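You operate a simulated robot arm through the tools that you are given. There is no shell and no other tool. Be economical: measure what you need, move in short steps, check, and stop when the job is done.

The job below is to be done with a simulated robot arm. You get a single attempt, and the scene is never put back.

JOB
Switch off and unplug the orange power box, spray the dust on its lid and wipe it off.
Fine: dial and bench strip off, then the orange plug into the orange dish, then spray; wipe with the green sponge and put it back; leave the other plugs in. What is to be rubbed or washed off counts as gone when no trace of it is left.

It is judged by the outcome, as a careful person would: the job done as asked, and still so three seconds after it is handed in. It fails if anything else is knocked over, pushed out of place, dropped, spilled or broken. Lids that push on must go on centred and level and be pressed home; caps that screw on are set level and turned clockwise until they are tight.

ROBOT AND FRAMES
A 6-joint arm with a two-finger parallel gripper on a trunk, on a base that drives. Base frame: it is fixed to the floor where the robot stands at the start and does not move with it; the origin is under the middle of the robot, x ahead of it, y to its left, z up. Readings come in mm, rad, newtons and seconds.
With the tool pointing down near the work surface it reaches from about 180 to 740 mm from the robot's upright axis, wherever it stands. Its first joint turns from -2.897 to 2.897 rad. Places, roughly: black plug [500, -500, 900]; cap of the spray bottle [600, 200, 1100]; dial of the power box [400, 0, 1000]; inside of the orange dish [600, -800, 900]; lid of the power box [400, 200, 1000]; orange socket [600, -500, 900]; switch of the bench strip [300, -500, 900]; test bench [600, -100, 500]; yellow plug [400, -500, 900]. Payload 3.91 kg.
The tool frame sits at the grasp point between the pads (the TCP): z along the fingers, y along the line on which they close. The tips reach 30 mm beyond it. The gripper opens to 110 mm. The fingers are 20 mm wide and 10 mm thick; the gripper's body (48 by 112 mm) begins 55 mm behind the TCP.
Orientation is that of the tool frame in the base frame, as [roll, pitch, yaw] about the fixed x, y, z axes, in that order (R = Rz(yaw) Ry(pitch) Rx(roll)). With the fingers straight down and closing along the base's y, the tool's x points along the base's -x, its y along +y and its z along -z.

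CONTROLS
- The arm moves only by the tool arm_command. Its argument "targets" is one flat list of numbers, 7 for each row, row after row: the shift along the tool's x, y, z in mm, then the turn, a rotation vector about the tool's x, y, z in rad, then the finger opening in mm, from 0 to 110. In form: [dx, dy, dz, ax, ay, az, jaw, dx, dy, dz, ax, ay, az, jaw, ...]. A call has 1 to 12 rows; each row is the pose to reach, as a shift and turn from the pose commanded when the call began, along the tool's axes at that moment. Each row takes 0.2 s and may step no farther than 50 mm and 0.15 rad from the row before; otherwise, or with a gripper value out of range, the whole call is refused. Where a pose cannot be reached the arm comes as near as it can. A force on the tool above 40 N (or 10 N above the force at the start of the call, whichever is more), or a blocked arm, ends the call early, and 0.2 s more pass. The fingers move at their own pace (about 45 mm/s each) and stop on an object; they squeeze with about 35 N. The grip force told is the motor's: it shows also when the fingers shut on nothing. Time passes only in rows, and 0.2 s behind the last, so rows that repeat a pose let the fingers close. The reply holds the time, the measured pose of the TCP, the force on the tool along the base axes, the opening and the grip force, in the units named above and with some noise, with the torque about the TCP (base axes, N m) and any sound that the robot's microphone picked up.
- Cameras (640 x 400 px; columns grow to the right, rows downward): "scene" is now at [10.7, 117.2, 1558]; the picture's right is [-0.44, -0.90, 0.00], its down [-0.65, 0.32, -0.69] and it looks along [0.62, -0.31, -0.72] (base axes); focal length 257 px, centre (320, 200). "wrist" rides on the gripper at [71, 22, -107] in the tool frame; the picture's right is [-0.29, 0.96, 0.00], its down [-0.76, -0.23, -0.61] and it looks along [-0.58, -0.18, 0.79] (tool axes); focal length 243 px, centre (320, 200). There is no depth. A picture from a camera that has moved, and an enlarged one, comes with that camera's place and axes in the base frame and with its lens.
- camera(camera): a new picture of that camera. The clock stands still meanwhile.
- raise_lower(by): slides the trunk up (or, below 0, down) by that many mm; the arm and the scene camera ride with it, the base frame stays. It gives what a move gives, with no picture.
- base_move(legs): drives the robot by 1 to 6 legs, each [ahead, left, turn to the left] in mm, mm and rad, along the robot's own axes; the way and the turn of a leg run together, so that a leg with both is an arc; at most 1500 mm and 3.142 rad a leg. The arm and the cameras ride along, it lands a little off, and it stops where it bumps. It gives what a move gives.
- head_to(pan, tilt): turns the head with the scene camera to pan (to the left, within 1.501 rad either way) and tilt (down, from -0.506 to 1.204), counted from straight ahead of the robot. It gives what a move gives.
- inspect(camera, box): a new picture of the part [left, top, right, bottom] of that camera's present view, enlarged. The clock stands still meanwhile.
- job_done(): hands the job in; it is judged then, once.

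Go step by step. Nothing tells you exact positions but the pictures and the camera data: compare them with the known pose of the tool, close in by small moves and look again before you grip or let go. The budget is 120 turns and 82 pictures, counting those below and the enlarged ones. Unless the task says otherwise, let go and move clear before handing in, and close with one line.

The tools are called by a JSON object that holds its "api" and its "payload". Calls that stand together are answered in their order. arm_command: Moves the arm, as the interface text tells. Its arguments: {"type":"object","properties":{"targets":{"type":"array","items":{"type":"number"}}},"required":["targets"]} The other tools are called the same way: raise_lower (by) slides the trunk up or down; base_move (legs) drives the base; head_to (pan, tilt) turns the head that bears the scene camera; camera (camera) takes a picture; inspect (camera, box) takes an enlarged picture of a part of a camera's view; job_done () hands the job in.

At the start:

```text
clock: 0.0
eef_pos: [393.3, -59.7, 1299.0]
tool_rot: [-3.141, 0.0, -3.142]
force: [-0.3, 0.9, 0.3]
wrist_torque: [-0.01, -0.01, 0.0]
grip_width: 109.9
finger_force: 0.1
trunk travel left (down, up): [-525.0, 65.0]
robot x, y, heading: [3.1, -0.7, -0.001]
head pan, tilt: [-0.457, 0.806]
```

scene: 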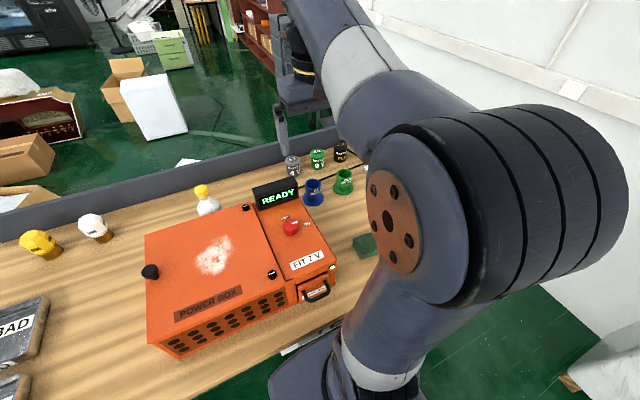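
wrist: 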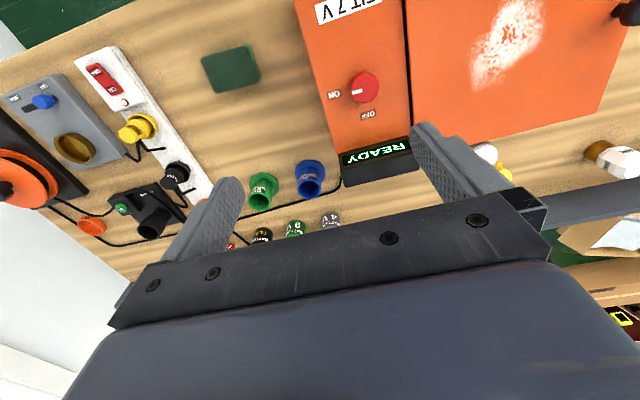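

I see the power box with a red dial and READY display, a green sponge on the bench, and to the right a strip with a red switch and plugs. I'll look closer before moving.

{"api": "inspect", "payload": {"camera": "wrist", "box": [0, 20, 260, 260]}}

{"api": "inspect", "payload": {"camera": "wrist", "box": [300, 0, 640, 200]}}

{"api": "inspect", "payload": {"camera": "scene", "box": [130, 130, 390, 360]}}

{"api": "head_to", "payload": {"pan": -1.0, "tilt": 0.8}}

```text
1.67 times, centred on (130, 140) of wrist
camera zoom: at [322.3, -37.4, 1407.3], right [0.29, 0.96, 0.0], down [0.76, -0.23, 0.61], along [0.58, -0.18, -0.79], focal length 404 px, centre (637, 300)
```

zoom: 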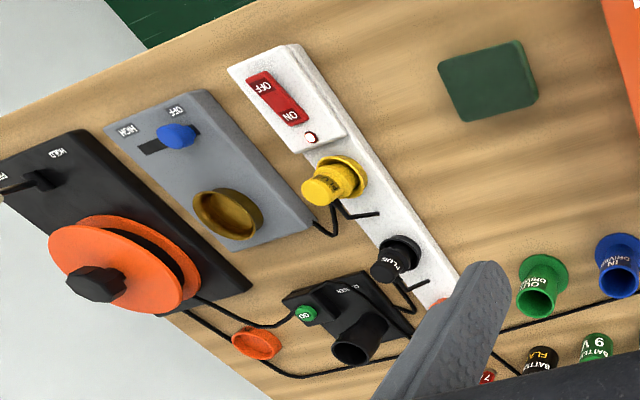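

```text
1.88 times, centred on (470, 100) of wrist
camera zoom: at [322.3, -37.4, 1407.3], right [0.29, 0.96, 0.0], down [0.76, -0.23, 0.61], along [0.58, -0.18, -0.79], focal length 457 px, centre (38, 388)
```

zoom: 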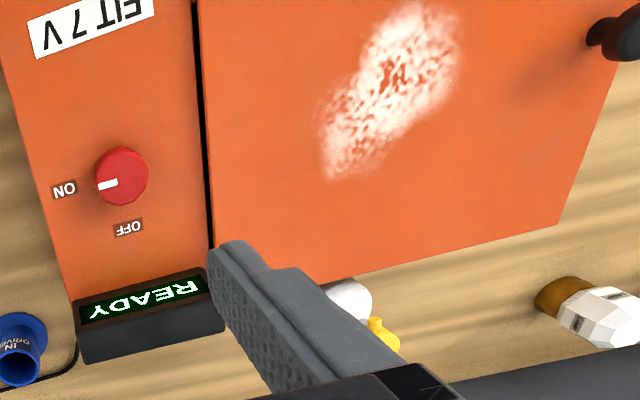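

```text
1.74 times, centred on (260, 245) of scene
camera zoom: at [10.7, 117.2, 1558.0], right [-0.44, -0.9, 0.0], down [-0.65, 0.32, -0.69], along [0.62, -0.31, -0.72], focal length 447 px, centre (424, 122)
```

zoom: 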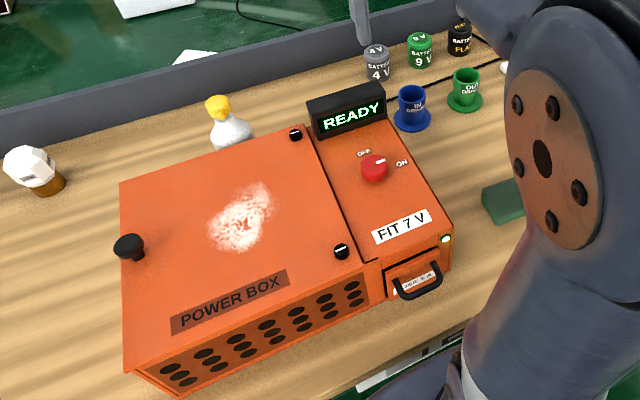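

```text
clock: 1.0
eef_pos: [391.6, -59.2, 1298.9]
tool_rot: [3.14, -0.001, 3.141]
force: [-0.6, 0.0, 0.5]
wrist_torque: [-0.01, 0.01, -0.01]
grip_width: 110.1
finger_force: 0.1
trunk travel left (down, up): [-525.0, 65.0]
robot x, y, heading: [-0.6, -3.3, 0.001]
head pan, tilt: [-1.0, 0.799]
```

The dial is at about (428, 2), strip switch (294, -472), plugs at y≈-470, the sponge near (350, -227). Now I look at the right part of the bench.

{"api": "camera", "payload": {"camera": "scene"}}

```text
76 pictures are left
camera scene: at [-17.7, 84.8, 1558.5], right [-0.84, -0.54, 0.0], down [-0.39, 0.6, -0.7], along [0.38, -0.59, -0.72], focal length 257 px, centre (320, 200)
```

scene: 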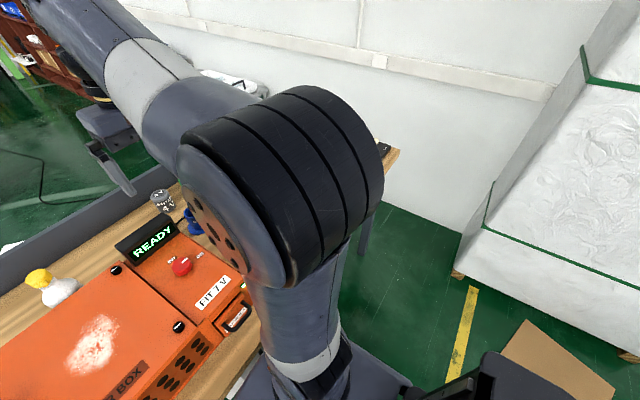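

The arm blocks that view, so I'll use the wrist camera. I go down over the dial to look closer.

{"api": "arm_command", "payload": {"targets": [-2, 14, 37, 0, 0, 0, 70, -4, 28, 74, 0, 0, 0, 70, -6, 43, 111, 0, 0, 0, 70, -8, 57, 150, 0, 0, 0, 70]}}

{"api": "camera", "payload": {"camera": "wrist"}}

{"api": "head_to", "payload": {"pan": -0.3, "tilt": 0.8}}

{"api": "camera", "payload": {"camera": "scene"}}

```text
clock: 2.0
eef_pos: [404.8, -3.4, 1149.8]
tool_rot: [-3.141, -0.003, -3.141]
force: [-0.7, 1.3, 0.4]
wrist_torque: [-0.03, 0.0, -0.01]
grip_width: 69.8
finger_force: 0.1
trunk travel left (down, up): [-525.0, 65.0]
robot x, y, heading: [-0.1, -1.3, 0.006]
head pan, tilt: [-1.0, 0.799]
```

```text
75 pictures are left
camera wrist: at [332.9, 18.9, 1258.4], right [0.29, 0.96, 0.0], down [0.76, -0.23, 0.61], along [0.58, -0.18, -0.79], focal length 243 px, centre (320, 200)
```

wrist: 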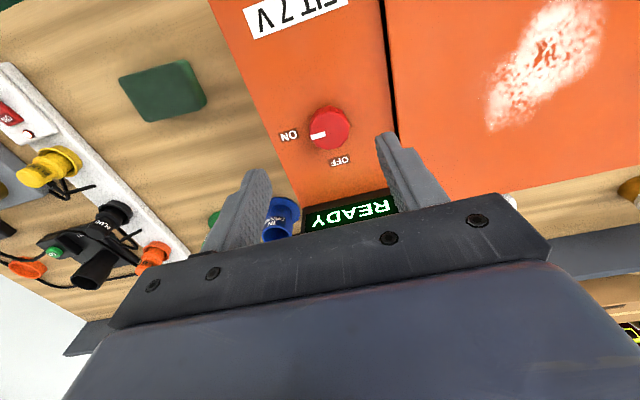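

```text
clock: 3.0
eef_pos: [403.3, -2.9, 1151.5]
tool_rot: [-3.142, 0.001, -3.14]
force: [-0.1, 0.8, 0.2]
wrist_torque: [-0.02, -0.02, -0.01]
grip_width: 69.8
finger_force: 0.0
trunk travel left (down, up): [-525.0, 65.0]
robot x, y, heading: [3.2, -3.9, 0.001]
head pan, tilt: [-0.3, 0.799]
```

```text
74 pictures are left
camera scene: at [15.7, 128.7, 1558.5], right [-0.3, -0.95, 0.0], down [-0.68, 0.21, -0.7], along [0.67, -0.21, -0.72], focal length 257 px, centre (320, 200)
```

scene: 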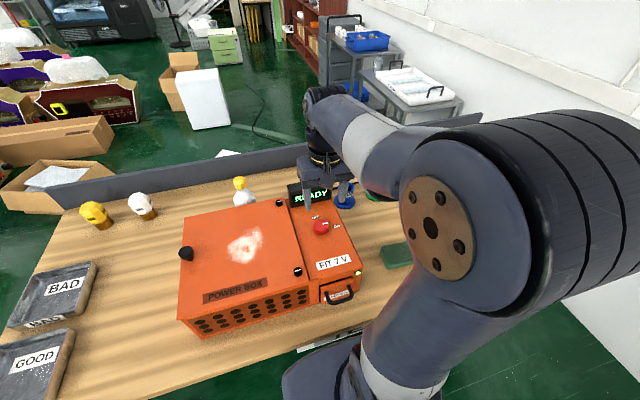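

The dial is at about (423, 0), top z≈1020. I descend with fingers straddling it.

{"api": "arm_command", "payload": {"targets": [-10, 1, 40, 0, 0, 0, 70, -19, 3, 75, 0, 0, 0, 70, -19, 3, 105, 0, 0, 0, 70]}}

{"api": "camera", "payload": {"camera": "wrist"}}

{"api": "inspect", "payload": {"camera": "scene", "box": [240, 160, 400, 290]}}

```text
clock: 3.8
eef_pos: [422.5, -0.5, 1043.8]
tool_rot: [3.142, -0.001, -3.141]
force: [-1.1, 0.2, -0.5]
wrist_torque: [0.02, -0.01, 0.06]
grip_width: 70.2
finger_force: 0.1
trunk travel left (down, up): [-525.0, 65.0]
robot x, y, heading: [-0.4, -1.6, 0.003]
head pan, tilt: [-0.3, 0.799]
```

```text
73 pictures are left
camera wrist: at [351.7, 21.8, 1152.2], right [0.29, 0.96, 0.0], down [0.76, -0.23, 0.61], along [0.58, -0.18, -0.79], focal length 243 px, centre (320, 200)
```

wrist: 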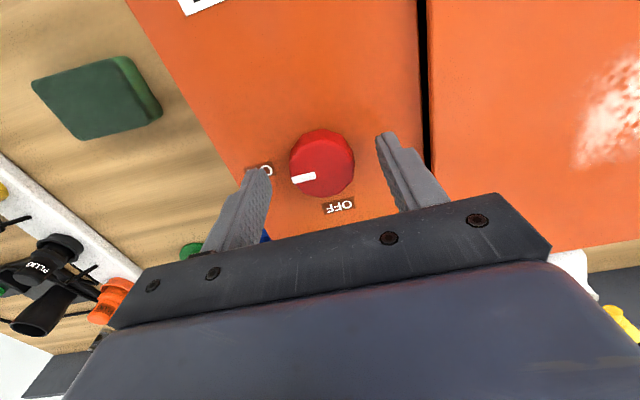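

```text
3.08 times, centred on (320, 225) of scene
camera zoom: at [15.9, 128.8, 1558.5], right [-0.3, -0.96, 0.0], down [-0.68, 0.21, -0.7], along [0.67, -0.21, -0.72], focal length 790 px, centre (320, 123)
```

zoom: 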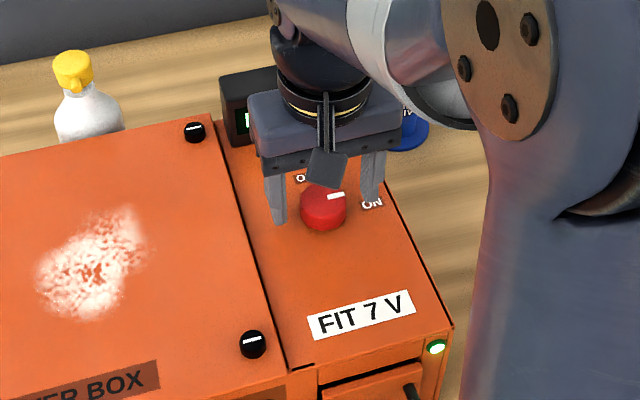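

Alignment looks good. I lower 9 mm and close.

{"api": "arm_command", "payload": {"targets": [0, 0, 5, 0, 0, 0, 70, 0, 0, 9, 0, 0, 0, 70, 0, 0, 9, 0, 0, 0, 36, 0, 0, 9, 0, 0, 0, 36, 0, 0, 9, 0, 0, 0, 36]}}

{"api": "camera", "payload": {"camera": "wrist"}}

```text
clock: 5.0
eef_pos: [420.3, 0.2, 1033.9]
tool_rot: [-3.141, 0.0, 3.141]
force: [-0.2, -0.4, -1.7]
wrist_torque: [-0.09, -0.2, 0.01]
grip_width: 41.6
finger_force: 44.3
trunk travel left (down, up): [-525.0, 65.0]
robot x, y, heading: [-0.5, 1.4, 0.001]
head pan, tilt: [-0.3, 0.799]
```

```text
71 pictures are left
camera wrist: at [350.7, 22.1, 1143.0], right [0.29, 0.96, 0.0], down [0.76, -0.23, 0.61], along [0.58, -0.18, -0.79], focal length 243 px, centre (320, 200)
```

wrist: 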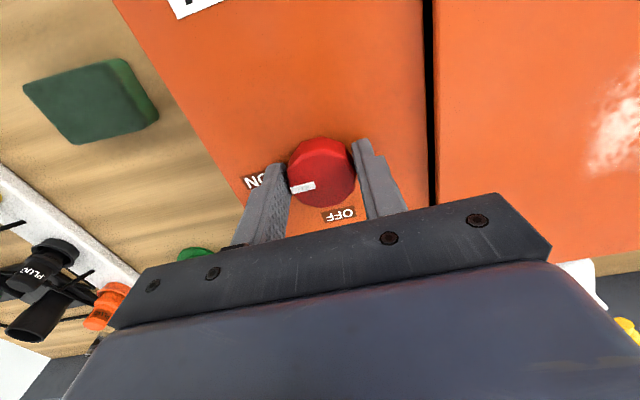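

The dial is held. I turn it about 90° counterclockwise seen from above (negative about tool z).

{"api": "arm_command", "payload": {"targets": [0, 0, 0, 0, 0, -0.14, 36, 0, 0, 0, 0, 0, -0.28, 36, 0, 0, 0, 0, 0, -0.42, 36, 0, 0, 0, 0, 0, -0.56, 36, 0, 0, 0, 0, 0, -0.7, 36, 0, 0, 0, 0, 0, -0.84, 36, 0, 0, 0, 0, 0, -0.98, 36, 0, 0, 0, 0, 0, -1.12, 36, 0, 0, 0, 0, 0, -1.26, 36, 0, 0, 0, 0, 0, -1.4, 36, 0, 0, 0, 0, 0, -1.54, 36, 0, 0, 0, 0, 0, -1.57, 36]}}

{"api": "camera", "payload": {"camera": "wrist"}}

{"api": "inspect", "payload": {"camera": "scene", "box": [240, 160, 400, 290]}}

```text
clock: 7.2
eef_pos: [424.5, -3.1, 1034.4]
tool_rot: [-3.134, -0.003, -1.818]
force: [11.2, -9.2, -15.3]
wrist_torque: [-1.27, -0.47, -0.04]
grip_width: 41.6
finger_force: 44.6
trunk travel left (down, up): [-525.0, 65.0]
robot x, y, heading: [-4.7, -3.4, 0.001]
head pan, tilt: [-0.3, 0.799]
stopped in row 10: the force on the tool passed its limit (the readings are from after the stop); the commanded pose is now the measured one
```

```text
70 pictures are left
camera wrist: at [385.6, -65.9, 1143.3], right [-0.86, 0.51, -0.01], down [0.41, 0.68, 0.61], along [0.32, 0.52, -0.79], focal length 243 px, centre (320, 200)
```

wrist: 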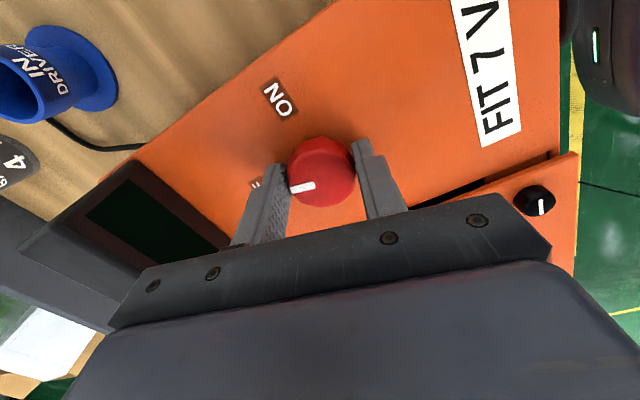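

```text
3.08 times, centred on (320, 225) of scene
camera zoom: at [18.7, 127.3, 1558.4], right [-0.3, -0.95, 0.0], down [-0.69, 0.21, -0.7], along [0.66, -0.21, -0.72], focal length 790 px, centre (320, 123)
```

zoom: 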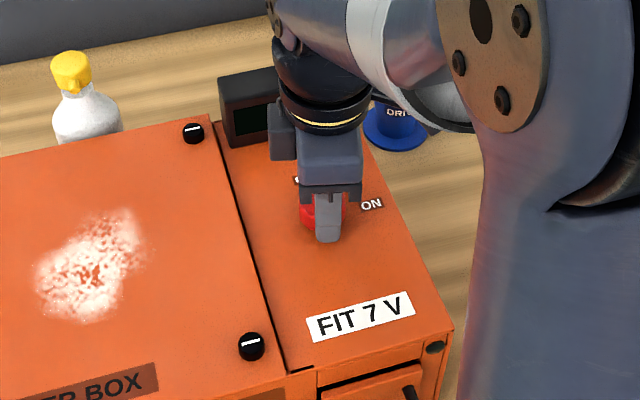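

The display went dark and the dial is at its stop: off. I release and rise.

{"api": "arm_command", "payload": {"targets": [0, 0, 0, 0, 0, 0, 70, 0, 0, 0, 0, 0, 0, 70, 0, 0, -40, 0, 0, 0, 70, 0, 0, -80, 0, 0, 0.15, 70, 0, 0, -120, 0, 0, 0.3, 70, 0, 0, -130, 0, 0, 0.45, 70, 0, 0, -130, 0, 0, 0.6, 70, 0, 0, -130, 0, 0, 0.75, 70, 0, 0, -130, 0, 0, 0.9, 70, 0, 0, -130, 0, 0, 1.05, 70, 0, 0, -130, 0, 0, 1.2, 70, 0, 0, -130, 0, 0, 1.323, 70]}}

{"api": "camera", "payload": {"camera": "wrist"}}

{"api": "inspect", "payload": {"camera": "scene", "box": [240, 160, 400, 290]}}

```text
clock: 9.8
eef_pos: [420.7, 0.0, 1165.9]
tool_rot: [-3.138, 0.003, 3.139]
force: [-0.3, 0.6, 0.3]
wrist_torque: [0.01, 0.02, 0.01]
grip_width: 69.8
finger_force: 0.1
trunk travel left (down, up): [-525.0, 65.0]
robot x, y, heading: [-4.9, -1.4, -0.003]
head pan, tilt: [-0.3, 0.799]
```

```text
68 pictures are left
camera wrist: at [349.7, 21.8, 1274.3], right [0.29, 0.96, 0.0], down [0.76, -0.23, 0.61], along [0.58, -0.18, -0.79], focal length 243 px, centre (320, 200)
```

wrist: 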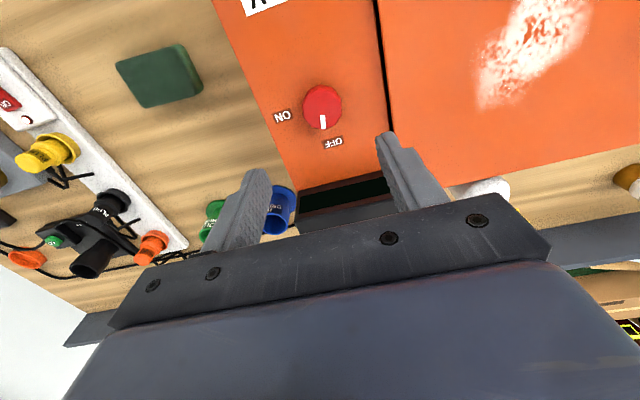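

```text
3.08 times, centred on (320, 225) of scene
camera zoom: at [15.9, 128.7, 1558.5], right [-0.3, -0.96, 0.0], down [-0.68, 0.21, -0.7], along [0.67, -0.21, -0.72], focal length 790 px, centre (320, 123)
```

zoom: 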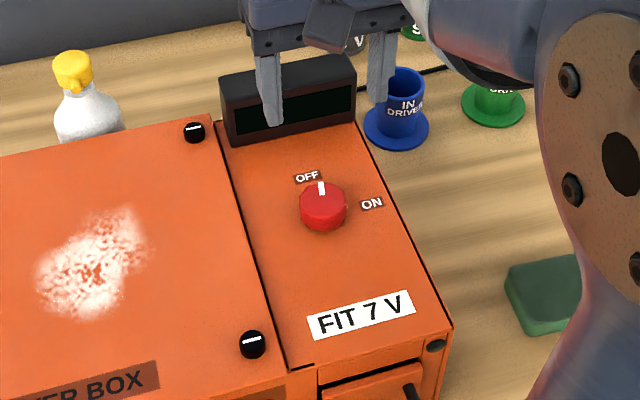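

Dial is off. Next I go over to the bench strip to look at its switch.

{"api": "arm_command", "payload": {"targets": [9, -43, 4, 0, 0, 0, 60, 18, -86, 9, 0, 0, 0, 60, 27, -129, 14, 0, 0, 0, 40, 36, -172, 18, 0, 0, 0, 20, 45, -215, 23, 0, 0, 0, 0, 54, -258, 27, 0, 0, 0, 0, 63, -301, 32, 0, 0, 0, 0, 72, -344, 36, 0, 0, 0, 0, 81, -387, 41, 0, 0, 0, 0, 91, -430, 46, 0, 0, 0, 0]}}

{"api": "camera", "payload": {"camera": "wrist"}}

{"api": "inspect", "payload": {"camera": "wrist", "box": [160, 0, 400, 150]}}

```text
clock: 12.0
eef_pos: [329.5, -432.5, 1121.0]
tool_rot: [-3.139, 0.004, -3.138]
force: [0.3, -0.8, 0.4]
wrist_torque: [-0.02, 0.01, -0.01]
grip_width: 0.0
finger_force: 35.4
trunk travel left (down, up): [-525.0, 65.0]
robot x, y, heading: [-2.2, -1.2, 0.0]
head pan, tilt: [-0.3, 0.799]
```

```text
66 pictures are left
camera wrist: at [257.9, -409.2, 1228.1], right [0.29, 0.96, 0.0], down [0.76, -0.23, 0.61], along [0.58, -0.18, -0.79], focal length 243 px, centre (320, 200)
```

wrist: 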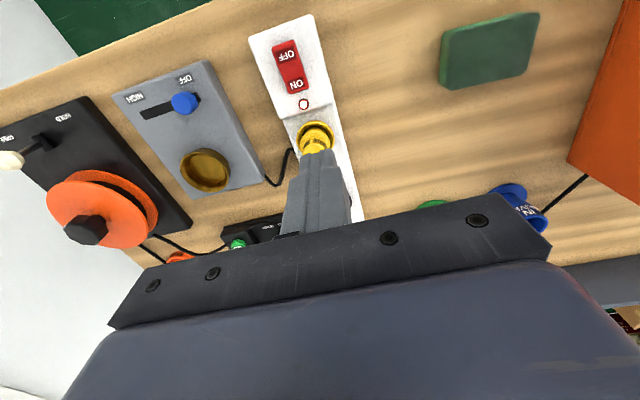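

```text
2.67 times, centred on (280, 75) of wrist
camera zoom: at [257.9, -409.2, 1228.1], right [0.29, 0.96, 0.0], down [0.76, -0.23, 0.61], along [0.58, -0.18, -0.79], focal length 647 px, centre (427, 533)
```

zoom: 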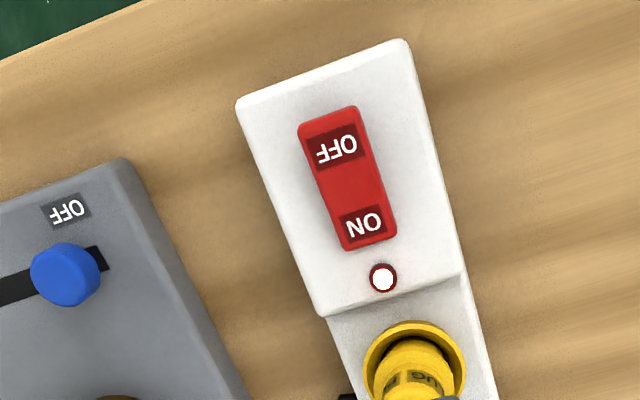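

The strip switch is on (ON end pressed, lamp lit). OFF end is at about (281, -458, ~910); I move closed fingertips just above it.

{"api": "arm_command", "payload": {"targets": [12, -7, 45, 0, 0, 0, 0, 25, -14, 90, 0, 0, 0, 0, 38, -21, 130, 0, 0, 0, 0, 48.5, -26, 163, 0, 0, 0, 0]}}

{"api": "camera", "payload": {"camera": "wrist"}}

```text
clock: 13.0
eef_pos: [283.1, -456.7, 958.1]
tool_rot: [-3.14, 0.001, -3.14]
force: [0.4, -0.3, -1.1]
wrist_torque: [-0.03, 0.01, 0.01]
grip_width: 0.3
finger_force: 34.6
trunk travel left (down, up): [-525.0, 65.0]
robot x, y, heading: [2.3, -0.4, -0.002]
head pan, tilt: [-0.3, 0.799]
```

```text
64 pictures are left
camera wrist: at [213.0, -433.7, 1066.1], right [0.29, 0.96, 0.0], down [0.76, -0.23, 0.61], along [0.58, -0.18, -0.79], focal length 243 px, centre (320, 200)
```

wrist: 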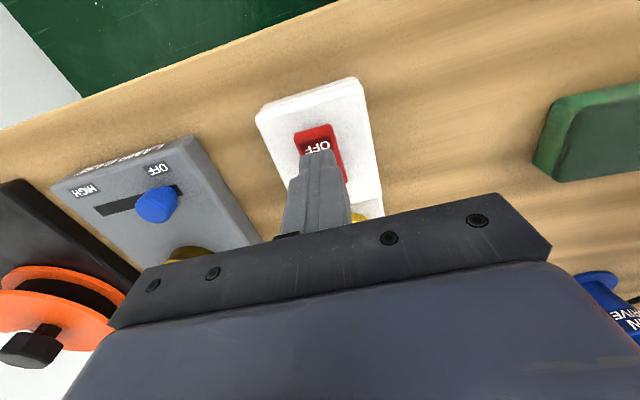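

{"api": "arm_command", "payload": {"targets": [4, 0, 8, 0, 0, 0, 0, 4, 0, 12, 0, 0, 0, 0, 4, 0, 15, 0, 0, 0, 0, 4, 0, 18, 0, 0, 0, 0, 4, 0, 20, 0, 0, 0, 0, 4, 0, 22, 0, 0, 0, 0, 4, 0, 24, 0, 0, 0, 0, 4, 0, 26, 0, 0, 0, 0, 4, 0, 28, 0, 0, 0, 0]}}

{"api": "inspect", "payload": {"camera": "wrist", "box": [200, 50, 440, 200]}}

```text
clock: 15.0
eef_pos: [280.1, -456.8, 932.9]
tool_rot: [-3.134, 0.007, -3.138]
force: [-1.8, 1.4, 32.6]
wrist_torque: [0.17, -0.27, -0.4]
grip_width: 0.0
finger_force: 35.5
trunk travel left (down, up): [-525.0, 65.0]
robot x, y, heading: [0.1, -0.7, 0.0]
head pan, tilt: [-0.3, 0.799]
```

```text
2.67 times, centred on (320, 125) of wrist
camera zoom: at [207.5, -433.9, 1040.9], right [0.29, 0.96, -0.01], down [0.76, -0.22, 0.62], along [0.59, -0.18, -0.79], focal length 647 px, centre (320, 400)
```

zoom: 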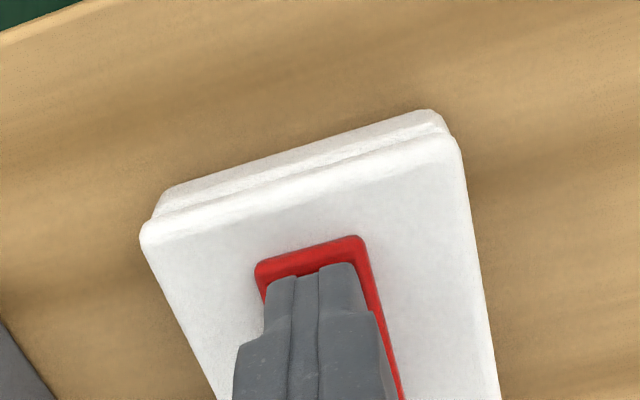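

Force built to 33 N; the rocker seems to have tipped. I lift and check.

{"api": "arm_command", "payload": {"targets": [0, 0, -40, 0, 0, 0, 0, 0, 0, -80, 0, 0, 0, 0, 0, 0, -125, 0, 0, 0, 30, 0, 0, -170, 0, 0, 0, 60]}}

{"api": "inspect", "payload": {"camera": "wrist", "box": [160, 0, 480, 200]}}

```text
clock: 16.0
eef_pos: [277.1, -457.3, 1101.7]
tool_rot: [-3.139, 0.004, -3.14]
force: [-0.3, 0.0, 0.1]
wrist_torque: [-0.01, 0.0, 0.02]
grip_width: 49.4
finger_force: 0.1
trunk travel left (down, up): [-525.0, 65.0]
robot x, y, heading: [-2.3, -0.7, -0.003]
head pan, tilt: [-0.3, 0.799]
```

```text
2.00 times, centred on (320, 100) of wrist
camera zoom: at [206.0, -435.1, 1210.9], right [0.29, 0.96, 0.0], down [0.76, -0.23, 0.61], along [0.58, -0.18, -0.79], focal length 485 px, centre (320, 400)
```

zoom: 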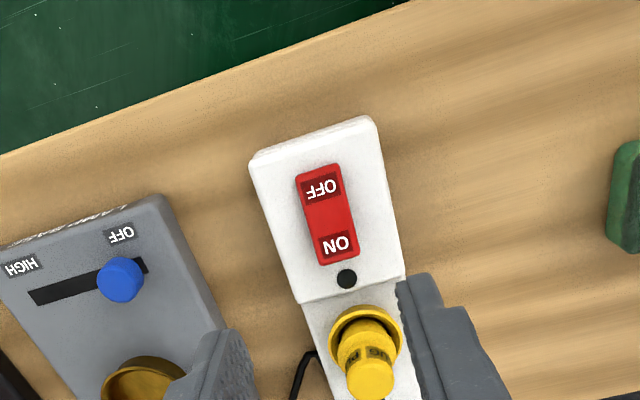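

Strip is off (lamp dark). The orange plug is out of reach from here, so I tuck the arm to the front and drive right.

{"api": "arm_command", "payload": {"targets": [-20, 36, -20, 0, 0, 0, 60, -40, 72, -40, 0, 0, 0, 60, -60, 108, -60, 0, 0, 0, 60, -80, 144, -75, 0, 0, 0, 60, -100, 180, -75, 0, 0, 0, 60, -120, 216, -75, 0, 0, 0, 60, -140, 252, -75, 0, 0, 0, 60, -160, 288, -75, 0, 0, 0, 60, -180, 324, -75, 0, 0, 0, 60, -200, 360, -75, 0, 0, 0, 60]}}

{"api": "base_move", "payload": {"legs": [[0, -450, 0]]}}

{"api": "camera", "payload": {"camera": "wrist"}}

{"api": "camera", "payload": {"camera": "scene"}}

```text
clock: 18.2
eef_pos: [478.8, -92.2, 1171.3]
tool_rot: [-3.138, 0.004, -3.141]
force: [-0.4, 0.4, -0.3]
wrist_torque: [0.02, -0.02, 0.01]
grip_width: 59.9
finger_force: 0.0
trunk travel left (down, up): [-525.0, 65.0]
robot x, y, heading: [-0.8, 0.9, -0.002]
head pan, tilt: [-0.3, 0.799]
```

```text
clock: 20.9
eef_pos: [479.8, -545.8, 1172.1]
tool_rot: [-3.139, 0.004, -3.137]
force: [0.0, -0.3, 0.6]
wrist_torque: [0.03, 0.0, 0.0]
grip_width: 59.9
finger_force: 0.1
trunk travel left (down, up): [-525.0, 65.0]
robot x, y, heading: [0.1, -455.0, 0.002]
head pan, tilt: [-0.3, 0.799]
```

```text
61 pictures are left
camera wrist: at [407.8, -523.6, 1280.0], right [0.29, 0.96, 0.0], down [0.76, -0.23, 0.61], along [0.59, -0.18, -0.79], focal length 243 px, centre (320, 200)
```

wrist: 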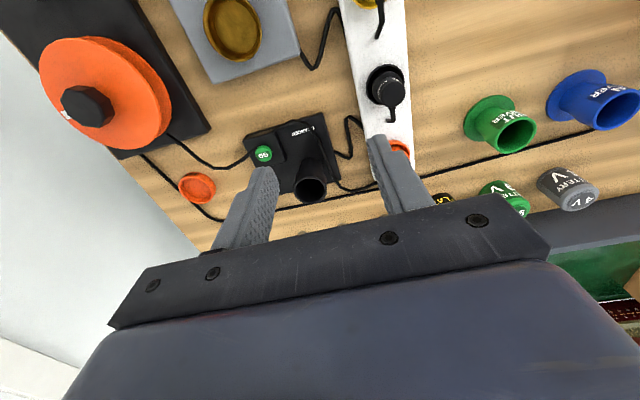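

```text
60 pictures are left
camera scene: at [16.1, -325.2, 1558.5], right [-0.29, -0.96, 0.0], down [-0.69, 0.21, -0.7], along [0.67, -0.2, -0.72], focal length 257 px, centre (320, 200)
```

scene: 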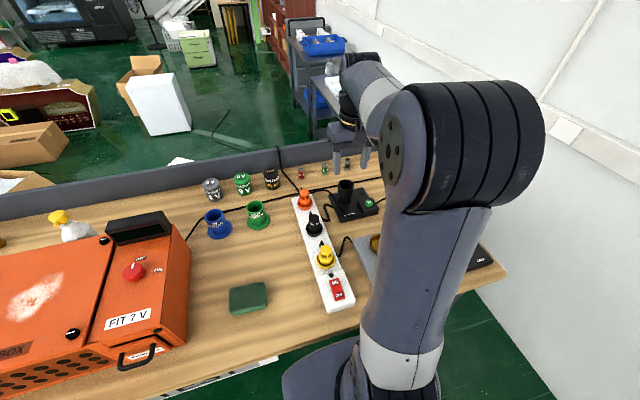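

{"api": "inspect", "payload": {"camera": "scene", "box": [260, 140, 400, 240]}}

{"api": "inspect", "payload": {"camera": "wrist", "box": [140, 40, 460, 240]}}

```text
4.00 times, centred on (330, 190) of scene
camera zoom: at [16.1, -325.2, 1558.5], right [-0.29, -0.96, 0.0], down [-0.69, 0.21, -0.7], along [0.67, -0.2, -0.72], focal length 1028 px, centre (280, 240)
```

zoom: 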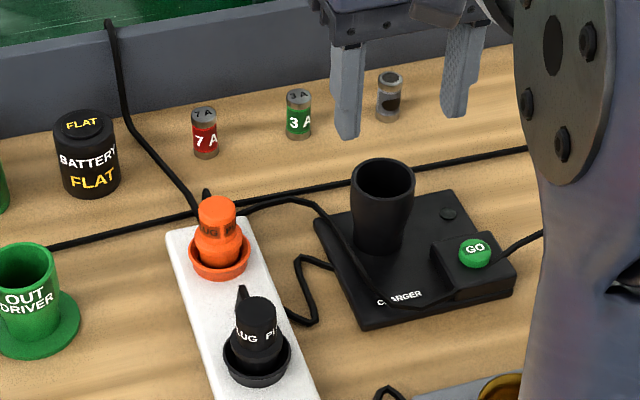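

```text
2.00 times, centred on (300, 140) of wrist
camera zoom: at [407.8, -523.6, 1280.0], right [0.29, 0.96, 0.0], down [0.76, -0.23, 0.61], along [0.59, -0.18, -0.79], focal length 485 px, centre (360, 320)
```

zoom: 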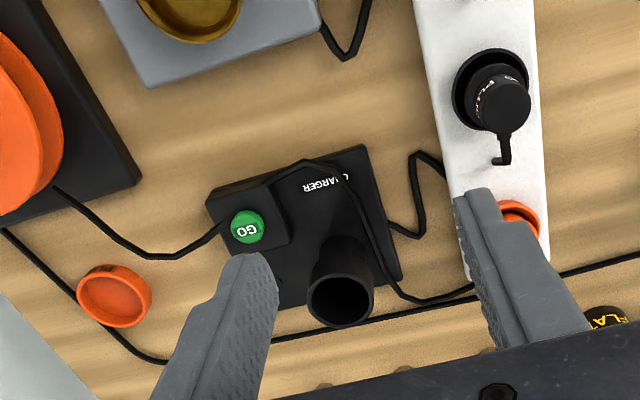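

The orange plug stands upright at about (622, -457), the dish at about (610, -849). I shift the base further right so both are in reach, then look at the plug closely.

{"api": "base_move", "payload": {"legs": [[0, -150, 0]]}}

{"api": "arm_command", "payload": {"targets": [-16, 43, 14, 0, 0, 0, 70, -32, 86, 28, 0, 0, 0, 70, -48, 129, 42, 0, 0, 0, 70, -64, 172, 56, 0, 0, 0, 70, -80, 216, 72, 0, 0, 0, 70]}}

{"api": "camera", "payload": {"camera": "wrist"}}

{"api": "camera", "payload": {"camera": "scene"}}

```text
clock: 22.3
eef_pos: [478.9, -697.8, 1171.5]
tool_rot: [-3.141, 0.005, -3.139]
force: [0.8, -0.1, 0.9]
wrist_torque: [-0.01, 0.03, -0.02]
grip_width: 59.8
finger_force: 0.0
trunk travel left (down, up): [-525.0, 65.0]
robot x, y, heading: [3.5, -600.1, 0.005]
head pan, tilt: [-0.3, 0.799]
```

```text
clock: 23.5
eef_pos: [557.9, -480.8, 1094.9]
tool_rot: [-3.138, 0.005, -3.138]
force: [0.0, 0.3, -0.2]
wrist_torque: [0.02, 0.01, 0.0]
grip_width: 69.9
finger_force: 0.0
trunk travel left (down, up): [-525.0, 65.0]
robot x, y, heading: [0.3, -604.6, 0.005]
head pan, tilt: [-0.3, 0.799]
```

```text
57 pictures are left
camera wrist: at [486.0, -459.0, 1203.8], right [0.29, 0.96, 0.0], down [0.76, -0.23, 0.61], along [0.58, -0.18, -0.79], focal length 243 px, centre (320, 200)
```

wrist: 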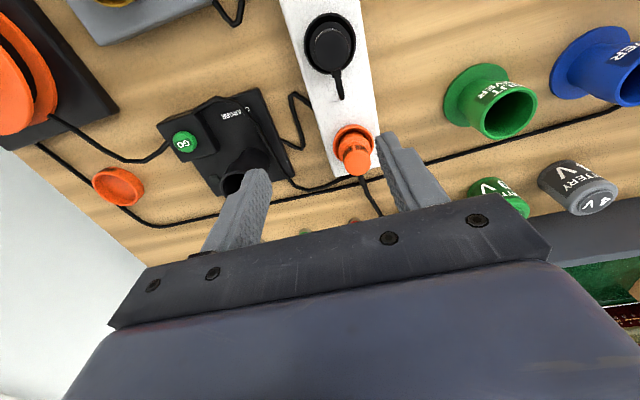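

```text
56 pictures are left
camera scene: at [16.8, -476.2, 1558.5], right [-0.29, -0.96, 0.0], down [-0.69, 0.21, -0.7], along [0.67, -0.21, -0.72], focal length 257 px, centre (320, 200)
```

scene: 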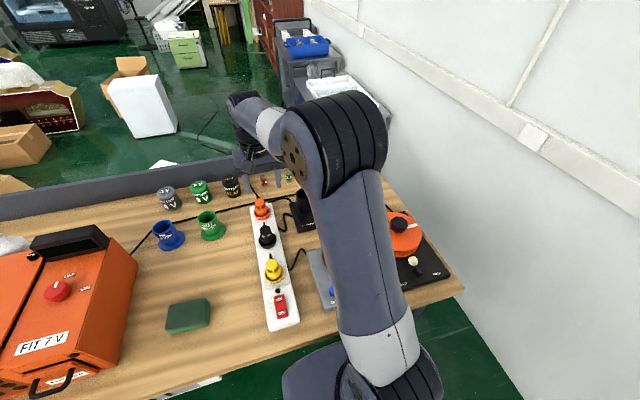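

{"api": "inspect", "payload": {"camera": "wrist", "box": [280, 90, 440, 190]}}

{"api": "inspect", "payload": {"camera": "scene", "box": [210, 170, 330, 250]}}

```text
4.00 times, centred on (360, 140) of wrist
camera zoom: at [486.0, -459.0, 1203.8], right [0.29, 0.96, 0.0], down [0.76, -0.23, 0.61], along [0.58, -0.18, -0.79], focal length 970 px, centre (160, 440)
```

zoom: 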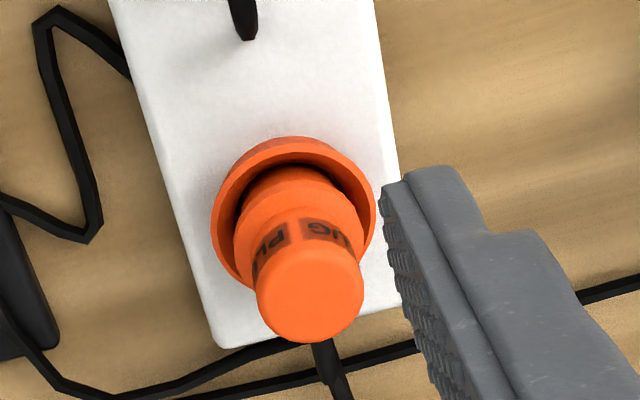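

```text
5.00 times, centred on (270, 210) of scene
camera zoom: at [16.8, -476.2, 1558.5], right [-0.29, -0.96, 0.0], down [-0.69, 0.21, -0.7], along [0.67, -0.21, -0.72], focal length 1284 px, centre (570, 150)
```

zoom: 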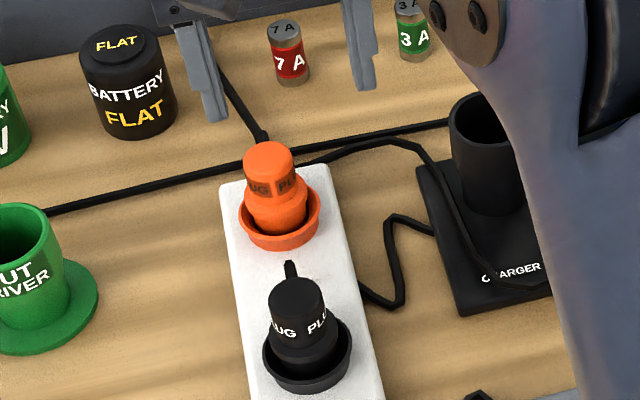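

Plug top is at about (627, -460, 958). I come over it, then straddle it just above its cup.

{"api": "arm_command", "payload": {"targets": [-35, 10, 30, 0, 0, 0, 70, -69, 20, 60, 0, 0, 0, 70, -69, 20, 95, 0, 0, 0, 70, -69, 20, 120, 0, 0, 0, 70]}}

{"api": "camera", "payload": {"camera": "wrist"}}

{"api": "inspect", "payload": {"camera": "scene", "box": [210, 150, 330, 230]}}

```text
clock: 24.5
eef_pos: [627.0, -459.7, 975.5]
tool_rot: [-3.14, 0.006, -3.139]
force: [0.5, 0.4, -0.2]
wrist_torque: [0.02, -0.02, 0.02]
grip_width: 69.9
finger_force: 0.1
trunk travel left (down, up): [-525.0, 65.0]
robot x, y, heading: [0.3, -602.5, -0.001]
head pan, tilt: [-0.3, 0.799]
```

```text
53 pictures are left
camera wrist: at [555.5, -438.5, 1083.9], right [0.29, 0.96, 0.0], down [0.76, -0.23, 0.61], along [0.59, -0.18, -0.79], focal length 243 px, centre (320, 200)
```

wrist: 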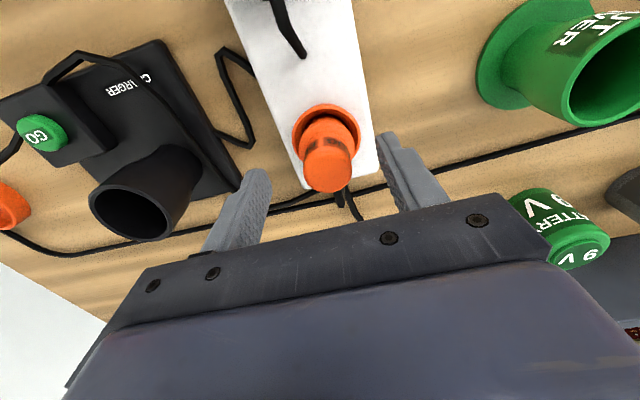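

```text
5.00 times, centred on (270, 190) of scene
camera zoom: at [16.6, -476.4, 1558.5], right [-0.29, -0.96, 0.0], down [-0.69, 0.21, -0.7], along [0.67, -0.21, -0.72], focal length 1284 px, centre (570, 250)
```

zoom: 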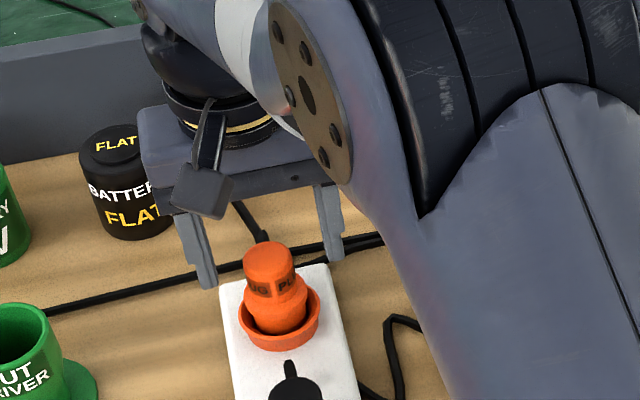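

{"api": "arm_command", "payload": {"targets": [-2, 5, 15, 0, 0, 0, 70, -2, 5, 30, 0, 0, 0, 70, -2, 5, 30, 0, 0, 0, 50]}}

{"api": "inspect", "payload": {"camera": "wrist", "box": [200, 80, 440, 230]}}

```text
clock: 25.3
eef_pos: [630.8, -457.1, 948.1]
tool_rot: [-3.14, 0.004, -3.139]
force: [0.6, -0.1, -0.3]
wrist_torque: [0.01, 0.03, 0.0]
grip_width: 49.9
finger_force: 0.0
trunk travel left (down, up): [-525.0, 65.0]
robot x, y, heading: [-3.1, -603.5, 0.001]
head pan, tilt: [-0.3, 0.799]
```

```text
2.67 times, centred on (320, 155) of wrist
camera zoom: at [559.2, -434.6, 1055.1], right [0.29, 0.96, 0.0], down [0.76, -0.23, 0.61], along [0.59, -0.18, -0.79], focal length 647 px, centre (320, 320)
```

zoom: 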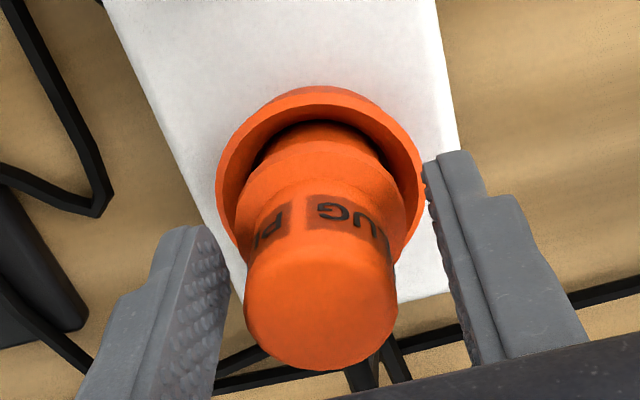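

Well centred. I close, then pull straight up.

{"api": "arm_command", "payload": {"targets": [0, 0, 0, 0, 0, 0, 20, 0, 0, 0, 0, 0, 0, 20, 0, 0, 0, 0, 0, 0, 20, 0, 0, 0, 0, 0, 0, 20]}}

{"api": "arm_command", "payload": {"targets": [0, 0, -5, 0, 0, 0, 20, 0, 0, -12, 0, 0, 0, 20, 0, 0, -22, 0, 0, 0, 20, 0, 0, -40, 0, 0, 0, 20, 0, 0, -60, 0, 0, 0, 20]}}

{"api": "camera", "payload": {"camera": "wrist"}}

```text
clock: 26.3
eef_pos: [630.0, -457.9, 948.4]
tool_rot: [-3.14, 0.006, -3.137]
force: [3.9, 0.2, 15.7]
wrist_torque: [0.05, -0.13, 0.01]
grip_width: 30.4
finger_force: 35.0
trunk travel left (down, up): [-525.0, 65.0]
robot x, y, heading: [1.6, -606.0, 0.004]
head pan, tilt: [-0.3, 0.799]
heard: snap
```

```text
clock: 27.5
eef_pos: [631.6, -456.8, 1011.7]
tool_rot: [-3.141, 0.002, -3.137]
force: [-0.4, -0.3, -0.8]
wrist_torque: [-0.01, 0.02, 0.0]
grip_width: 30.5
finger_force: 34.8
trunk travel left (down, up): [-525.0, 65.0]
robot x, y, heading: [-3.4, -606.6, 0.001]
head pan, tilt: [-0.3, 0.799]
```

```text
50 pictures are left
camera wrist: at [559.2, -434.6, 1119.3], right [0.29, 0.96, 0.0], down [0.76, -0.23, 0.61], along [0.59, -0.18, -0.79], focal length 243 px, centre (320, 200)
```

wrist: 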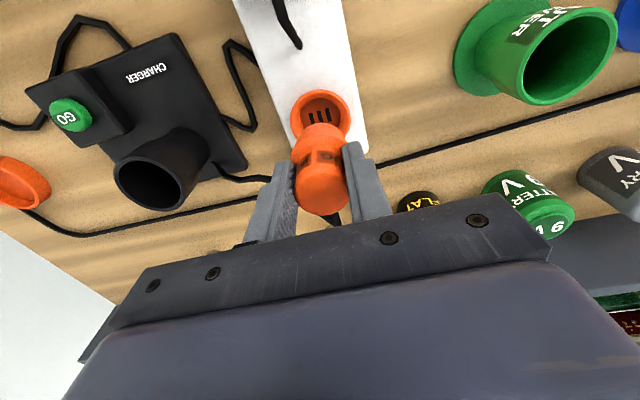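

The plug is out and held. I rise and carry it toward the orange dish, stopping short to look.

{"api": "arm_command", "payload": {"targets": [0, 0, -40, 0, 0, 0, 20, 0, -10, -60, 0, 0, 0, 20, 0, -55, -60, 0, 0, 0, 20, 3, -100, -60, 0, 0, 0, 20, 6, -145, -60, 0, 0, 0, 20, 9, -190, -60, 0, 0, 0, 20, 12, -235, -60, 0, 0, 0, 20, 15, -280, -60, 0, 0, 0, 20, 19, -325, -60, 0, 0, 0, 20, 19, -345, -60, 0, 0, 0, 20]}}

{"api": "camera", "payload": {"camera": "wrist"}}

{"api": "camera", "payload": {"camera": "scene"}}

```text
clock: 29.7
eef_pos: [611.7, -802.9, 1070.1]
tool_rot: [-3.139, 0.002, -3.137]
force: [1.0, 0.6, 0.3]
wrist_torque: [-0.01, -0.01, 0.06]
grip_width: 30.8
finger_force: 34.7
trunk travel left (down, up): [-525.0, 65.0]
robot x, y, heading: [1.7, -603.8, 0.004]
head pan, tilt: [-0.3, 0.799]
```

```text
49 pictures are left
camera wrist: at [541.1, -780.2, 1177.8], right [0.29, 0.96, 0.0], down [0.76, -0.23, 0.61], along [0.59, -0.18, -0.79], focal length 243 px, centre (320, 200)
```

wrist: 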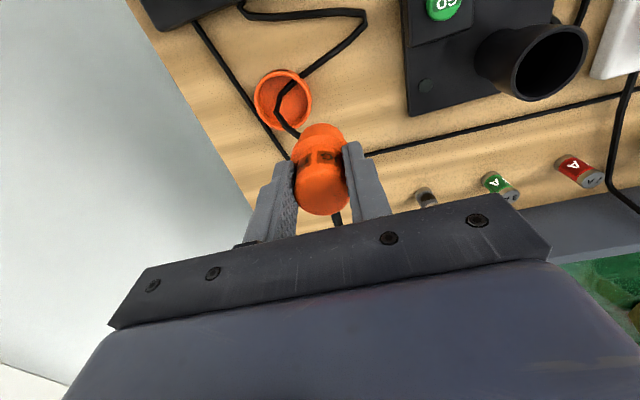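

```text
48 pictures are left
camera scene: at [16.6, -476.8, 1558.6], right [-0.29, -0.96, 0.0], down [-0.69, 0.21, -0.7], along [0.67, -0.21, -0.72], focal length 257 px, centre (320, 200)
```

scene: 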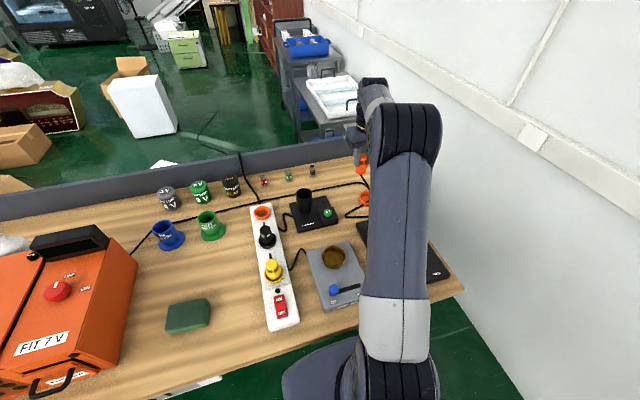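

Dish centre is at about (608, -847). I move over it and lower partway.

{"api": "arm_command", "payload": {"targets": [4, -44, 5, 0, 0, 0, 20, 4, -44, 45, 0, 0, 0, 20, 4, -44, 85, 0, 0, 0, 20, 4, -44, 110, 0, 0, 0, 20]}}

{"api": "camera", "payload": {"camera": "wrist"}}

{"api": "inspect", "payload": {"camera": "scene", "box": [300, 120, 420, 220]}}

```text
clock: 30.7
eef_pos: [606.9, -843.1, 963.0]
tool_rot: [-3.138, 0.002, -3.14]
force: [-0.4, -0.1, -1.3]
wrist_torque: [0.01, 0.02, 0.01]
grip_width: 30.2
finger_force: 34.2
trunk travel left (down, up): [-525.0, 65.0]
robot x, y, heading: [-0.7, -603.6, 0.001]
head pan, tilt: [-0.3, 0.799]
```

```text
47 pictures are left
camera wrist: at [535.1, -820.6, 1070.8], right [0.29, 0.96, 0.0], down [0.76, -0.23, 0.61], along [0.59, -0.18, -0.79], focal length 243 px, centre (320, 200)
```

wrist: 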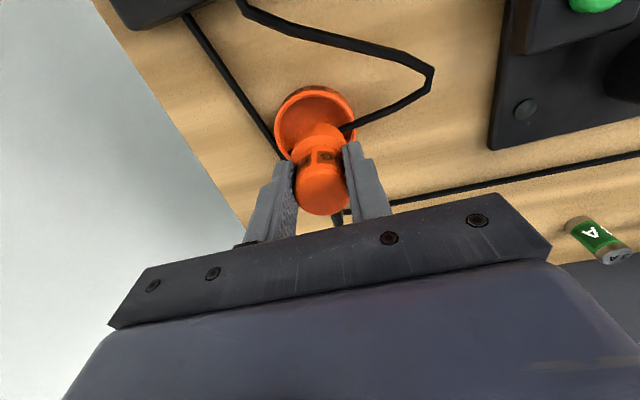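

```text
4.00 times, centred on (360, 170) of scene
camera zoom: at [16.8, -476.6, 1558.6], right [-0.29, -0.96, 0.0], down [-0.69, 0.21, -0.7], along [0.67, -0.21, -0.72], focal length 1028 px, centre (160, 320)
```

zoom: 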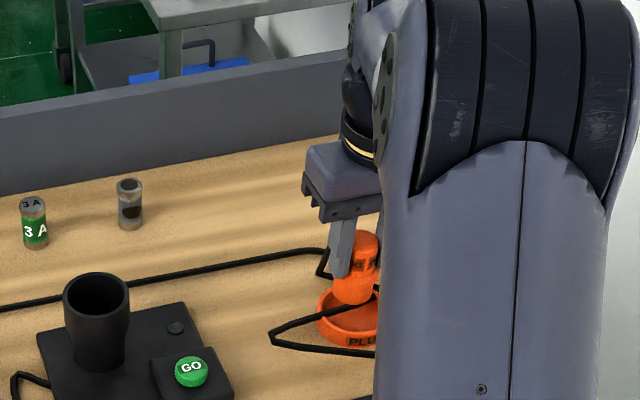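

Centred. I lower gently until contact.

{"api": "arm_command", "payload": {"targets": [0, 0, 10, 0, 0, 0, 20, 0, 0, 20, 0, 0, 0, 20, 0, 0, 25, 0, 0, 0, 20, 0, 0, 29, 0, 0, 0, 20, 0, 0, 32, 0, 0, 0, 20]}}

{"api": "camera", "payload": {"camera": "wrist"}}

{"api": "inspect", "payload": {"camera": "scene", "box": [350, 160, 410, 220]}}

```text
clock: 31.9
eef_pos: [607.5, -844.3, 928.5]
tool_rot: [-3.139, 0.003, -3.139]
force: [0.6, 0.3, -1.1]
wrist_torque: [0.01, -0.04, 0.0]
grip_width: 30.5
finger_force: 34.7
trunk travel left (down, up): [-525.0, 65.0]
robot x, y, heading: [6.3, -606.4, 0.006]
head pan, tilt: [-0.3, 0.799]
```

```text
45 pictures are left
camera wrist: at [537.2, -822.2, 1036.7], right [0.29, 0.96, 0.0], down [0.76, -0.23, 0.61], along [0.59, -0.18, -0.79], focal length 243 px, centre (320, 200)
```

wrist: 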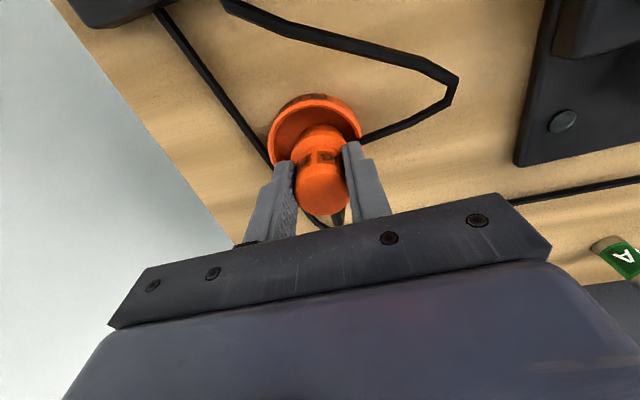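

```text
6.67 times, centred on (380, 190) of scene
camera zoom: at [16.7, -476.5, 1558.5], right [-0.29, -0.96, 0.0], down [-0.69, 0.21, -0.7], along [0.67, -0.21, -0.72], focal length 1713 px, centre (-80, 267)
```

zoom: 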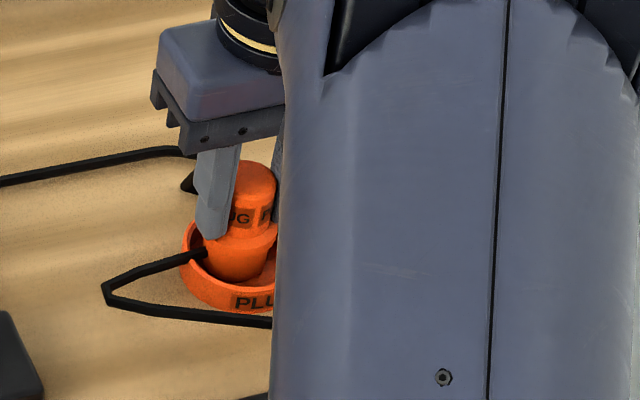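

{"api": "arm_command", "payload": {"targets": [0, 0, 2, 0, 0, 0, 20, 0, 0, 4, 0, 0, 0, 20, 0, 0, 6, 0, 0, 0, 20]}}

```text
clock: 32.7
eef_pos: [608.9, -845.1, 926.5]
tool_rot: [-3.137, 0.009, -3.138]
force: [-4.1, 4.7, 26.2]
wrist_torque: [0.37, 0.27, 0.02]
grip_width: 30.7
finger_force: 35.5
trunk travel left (down, up): [-525.0, 65.0]
robot x, y, heading: [-0.9, -604.6, -0.0]
head pan, tilt: [-0.3, 0.799]
```

The plug rests on the dish floor. I relax the push, open and rise.

{"api": "arm_command", "payload": {"targets": [0, 0, -4, 0, 0, 0, 20, 0, 0, -4, 0, 0, 0, 44, 0, 0, -4, 0, 0, 0, 44, 0, 0, -24, 0, 0, 0, 44, 0, 0, -60, 0, 0, 0, 50, 0, 0, -105, 0, 0, 0, 60, 0, 0, -150, 0, 0, 0, 60]}}

{"api": "inspect", "payload": {"camera": "wrist", "box": [200, 50, 440, 200]}}

```text
clock: 34.3
eef_pos: [604.7, -846.8, 1073.2]
tool_rot: [-3.139, 0.004, -3.138]
force: [-0.7, -0.1, 0.1]
wrist_torque: [-0.02, -0.02, 0.01]
grip_width: 59.9
finger_force: 0.0
trunk travel left (down, up): [-525.0, 65.0]
robot x, y, heading: [2.8, -605.6, 0.003]
head pan, tilt: [-0.3, 0.799]
```

```text
2.67 times, centred on (320, 125) of wrist
camera zoom: at [533.6, -824.4, 1181.2], right [0.29, 0.96, 0.0], down [0.76, -0.23, 0.61], along [0.59, -0.18, -0.79], focal length 647 px, centre (320, 400)
```

zoom: 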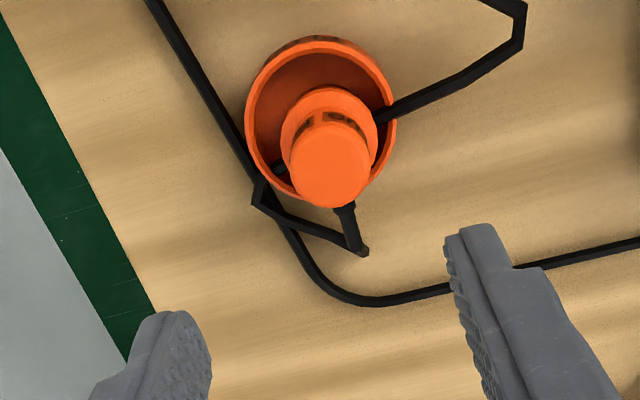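

The plug stands in the dish. Next the spray bottle behind the box: I raise the arm and drive left.

{"api": "arm_command", "payload": {"targets": [20, 33, -28, 0, 0, 0, 70, 42, 66, -52, 0, 0, 0, 80, 65, 99, -78, 0, 0, 0, 80, 88, 132, -104, 0, 0, 0, 80, 110, 165, -130, 0, 0, 0, 80, 132, 200, -154, 0, 0, 0, 80, 155, 235, -177, 0, 0, 0, 80]}}

{"api": "base_move", "payload": {"legs": [[0, 750, 0]]}}

{"api": "camera", "payload": {"camera": "wrist"}}

{"api": "camera", "payload": {"camera": "scene"}}

```text
clock: 35.9
eef_pos: [449.2, -609.9, 1249.8]
tool_rot: [-3.137, 0.004, -3.138]
force: [-0.3, 0.0, 0.4]
wrist_torque: [0.03, 0.01, 0.05]
grip_width: 80.0
finger_force: 0.0
trunk travel left (down, up): [-525.0, 65.0]
robot x, y, heading: [2.4, -601.3, 0.003]
head pan, tilt: [-0.3, 0.799]
```

```text
clock: 40.0
eef_pos: [440.7, 150.7, 1248.8]
tool_rot: [-3.137, 0.003, -3.118]
force: [0.0, 0.4, 0.0]
wrist_torque: [-0.01, 0.0, 0.0]
grip_width: 79.8
finger_force: 0.0
trunk travel left (down, up): [-525.0, 65.0]
robot x, y, heading: [-3.7, 144.8, 0.023]
head pan, tilt: [-0.3, 0.799]
```

```text
42 pictures are left
camera wrist: at [369.2, 170.5, 1357.0], right [0.27, 0.96, 0.0], down [0.76, -0.21, 0.61], along [0.59, -0.16, -0.79], focal length 243 px, centre (320, 200)
```

wrist: 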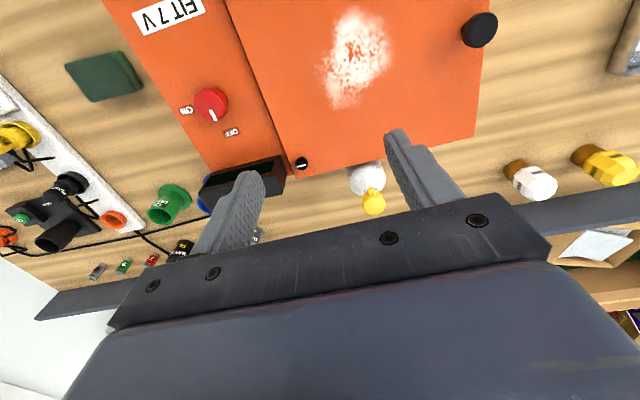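

```text
41 pictures are left
camera scene: at [5.7, 275.0, 1558.5], right [-0.28, -0.96, 0.0], down [-0.69, 0.2, -0.7], along [0.67, -0.19, -0.72], focal length 257 px, centre (320, 200)
```

scene: 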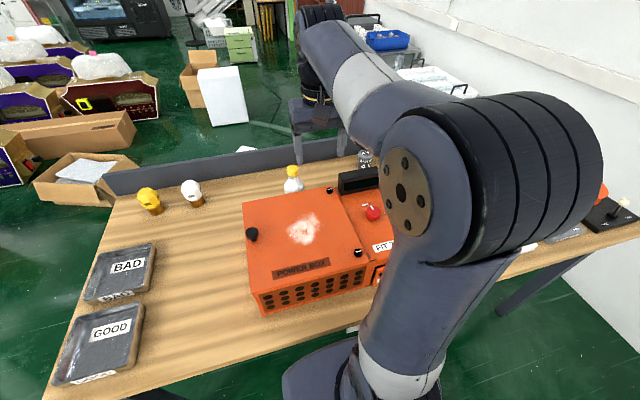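

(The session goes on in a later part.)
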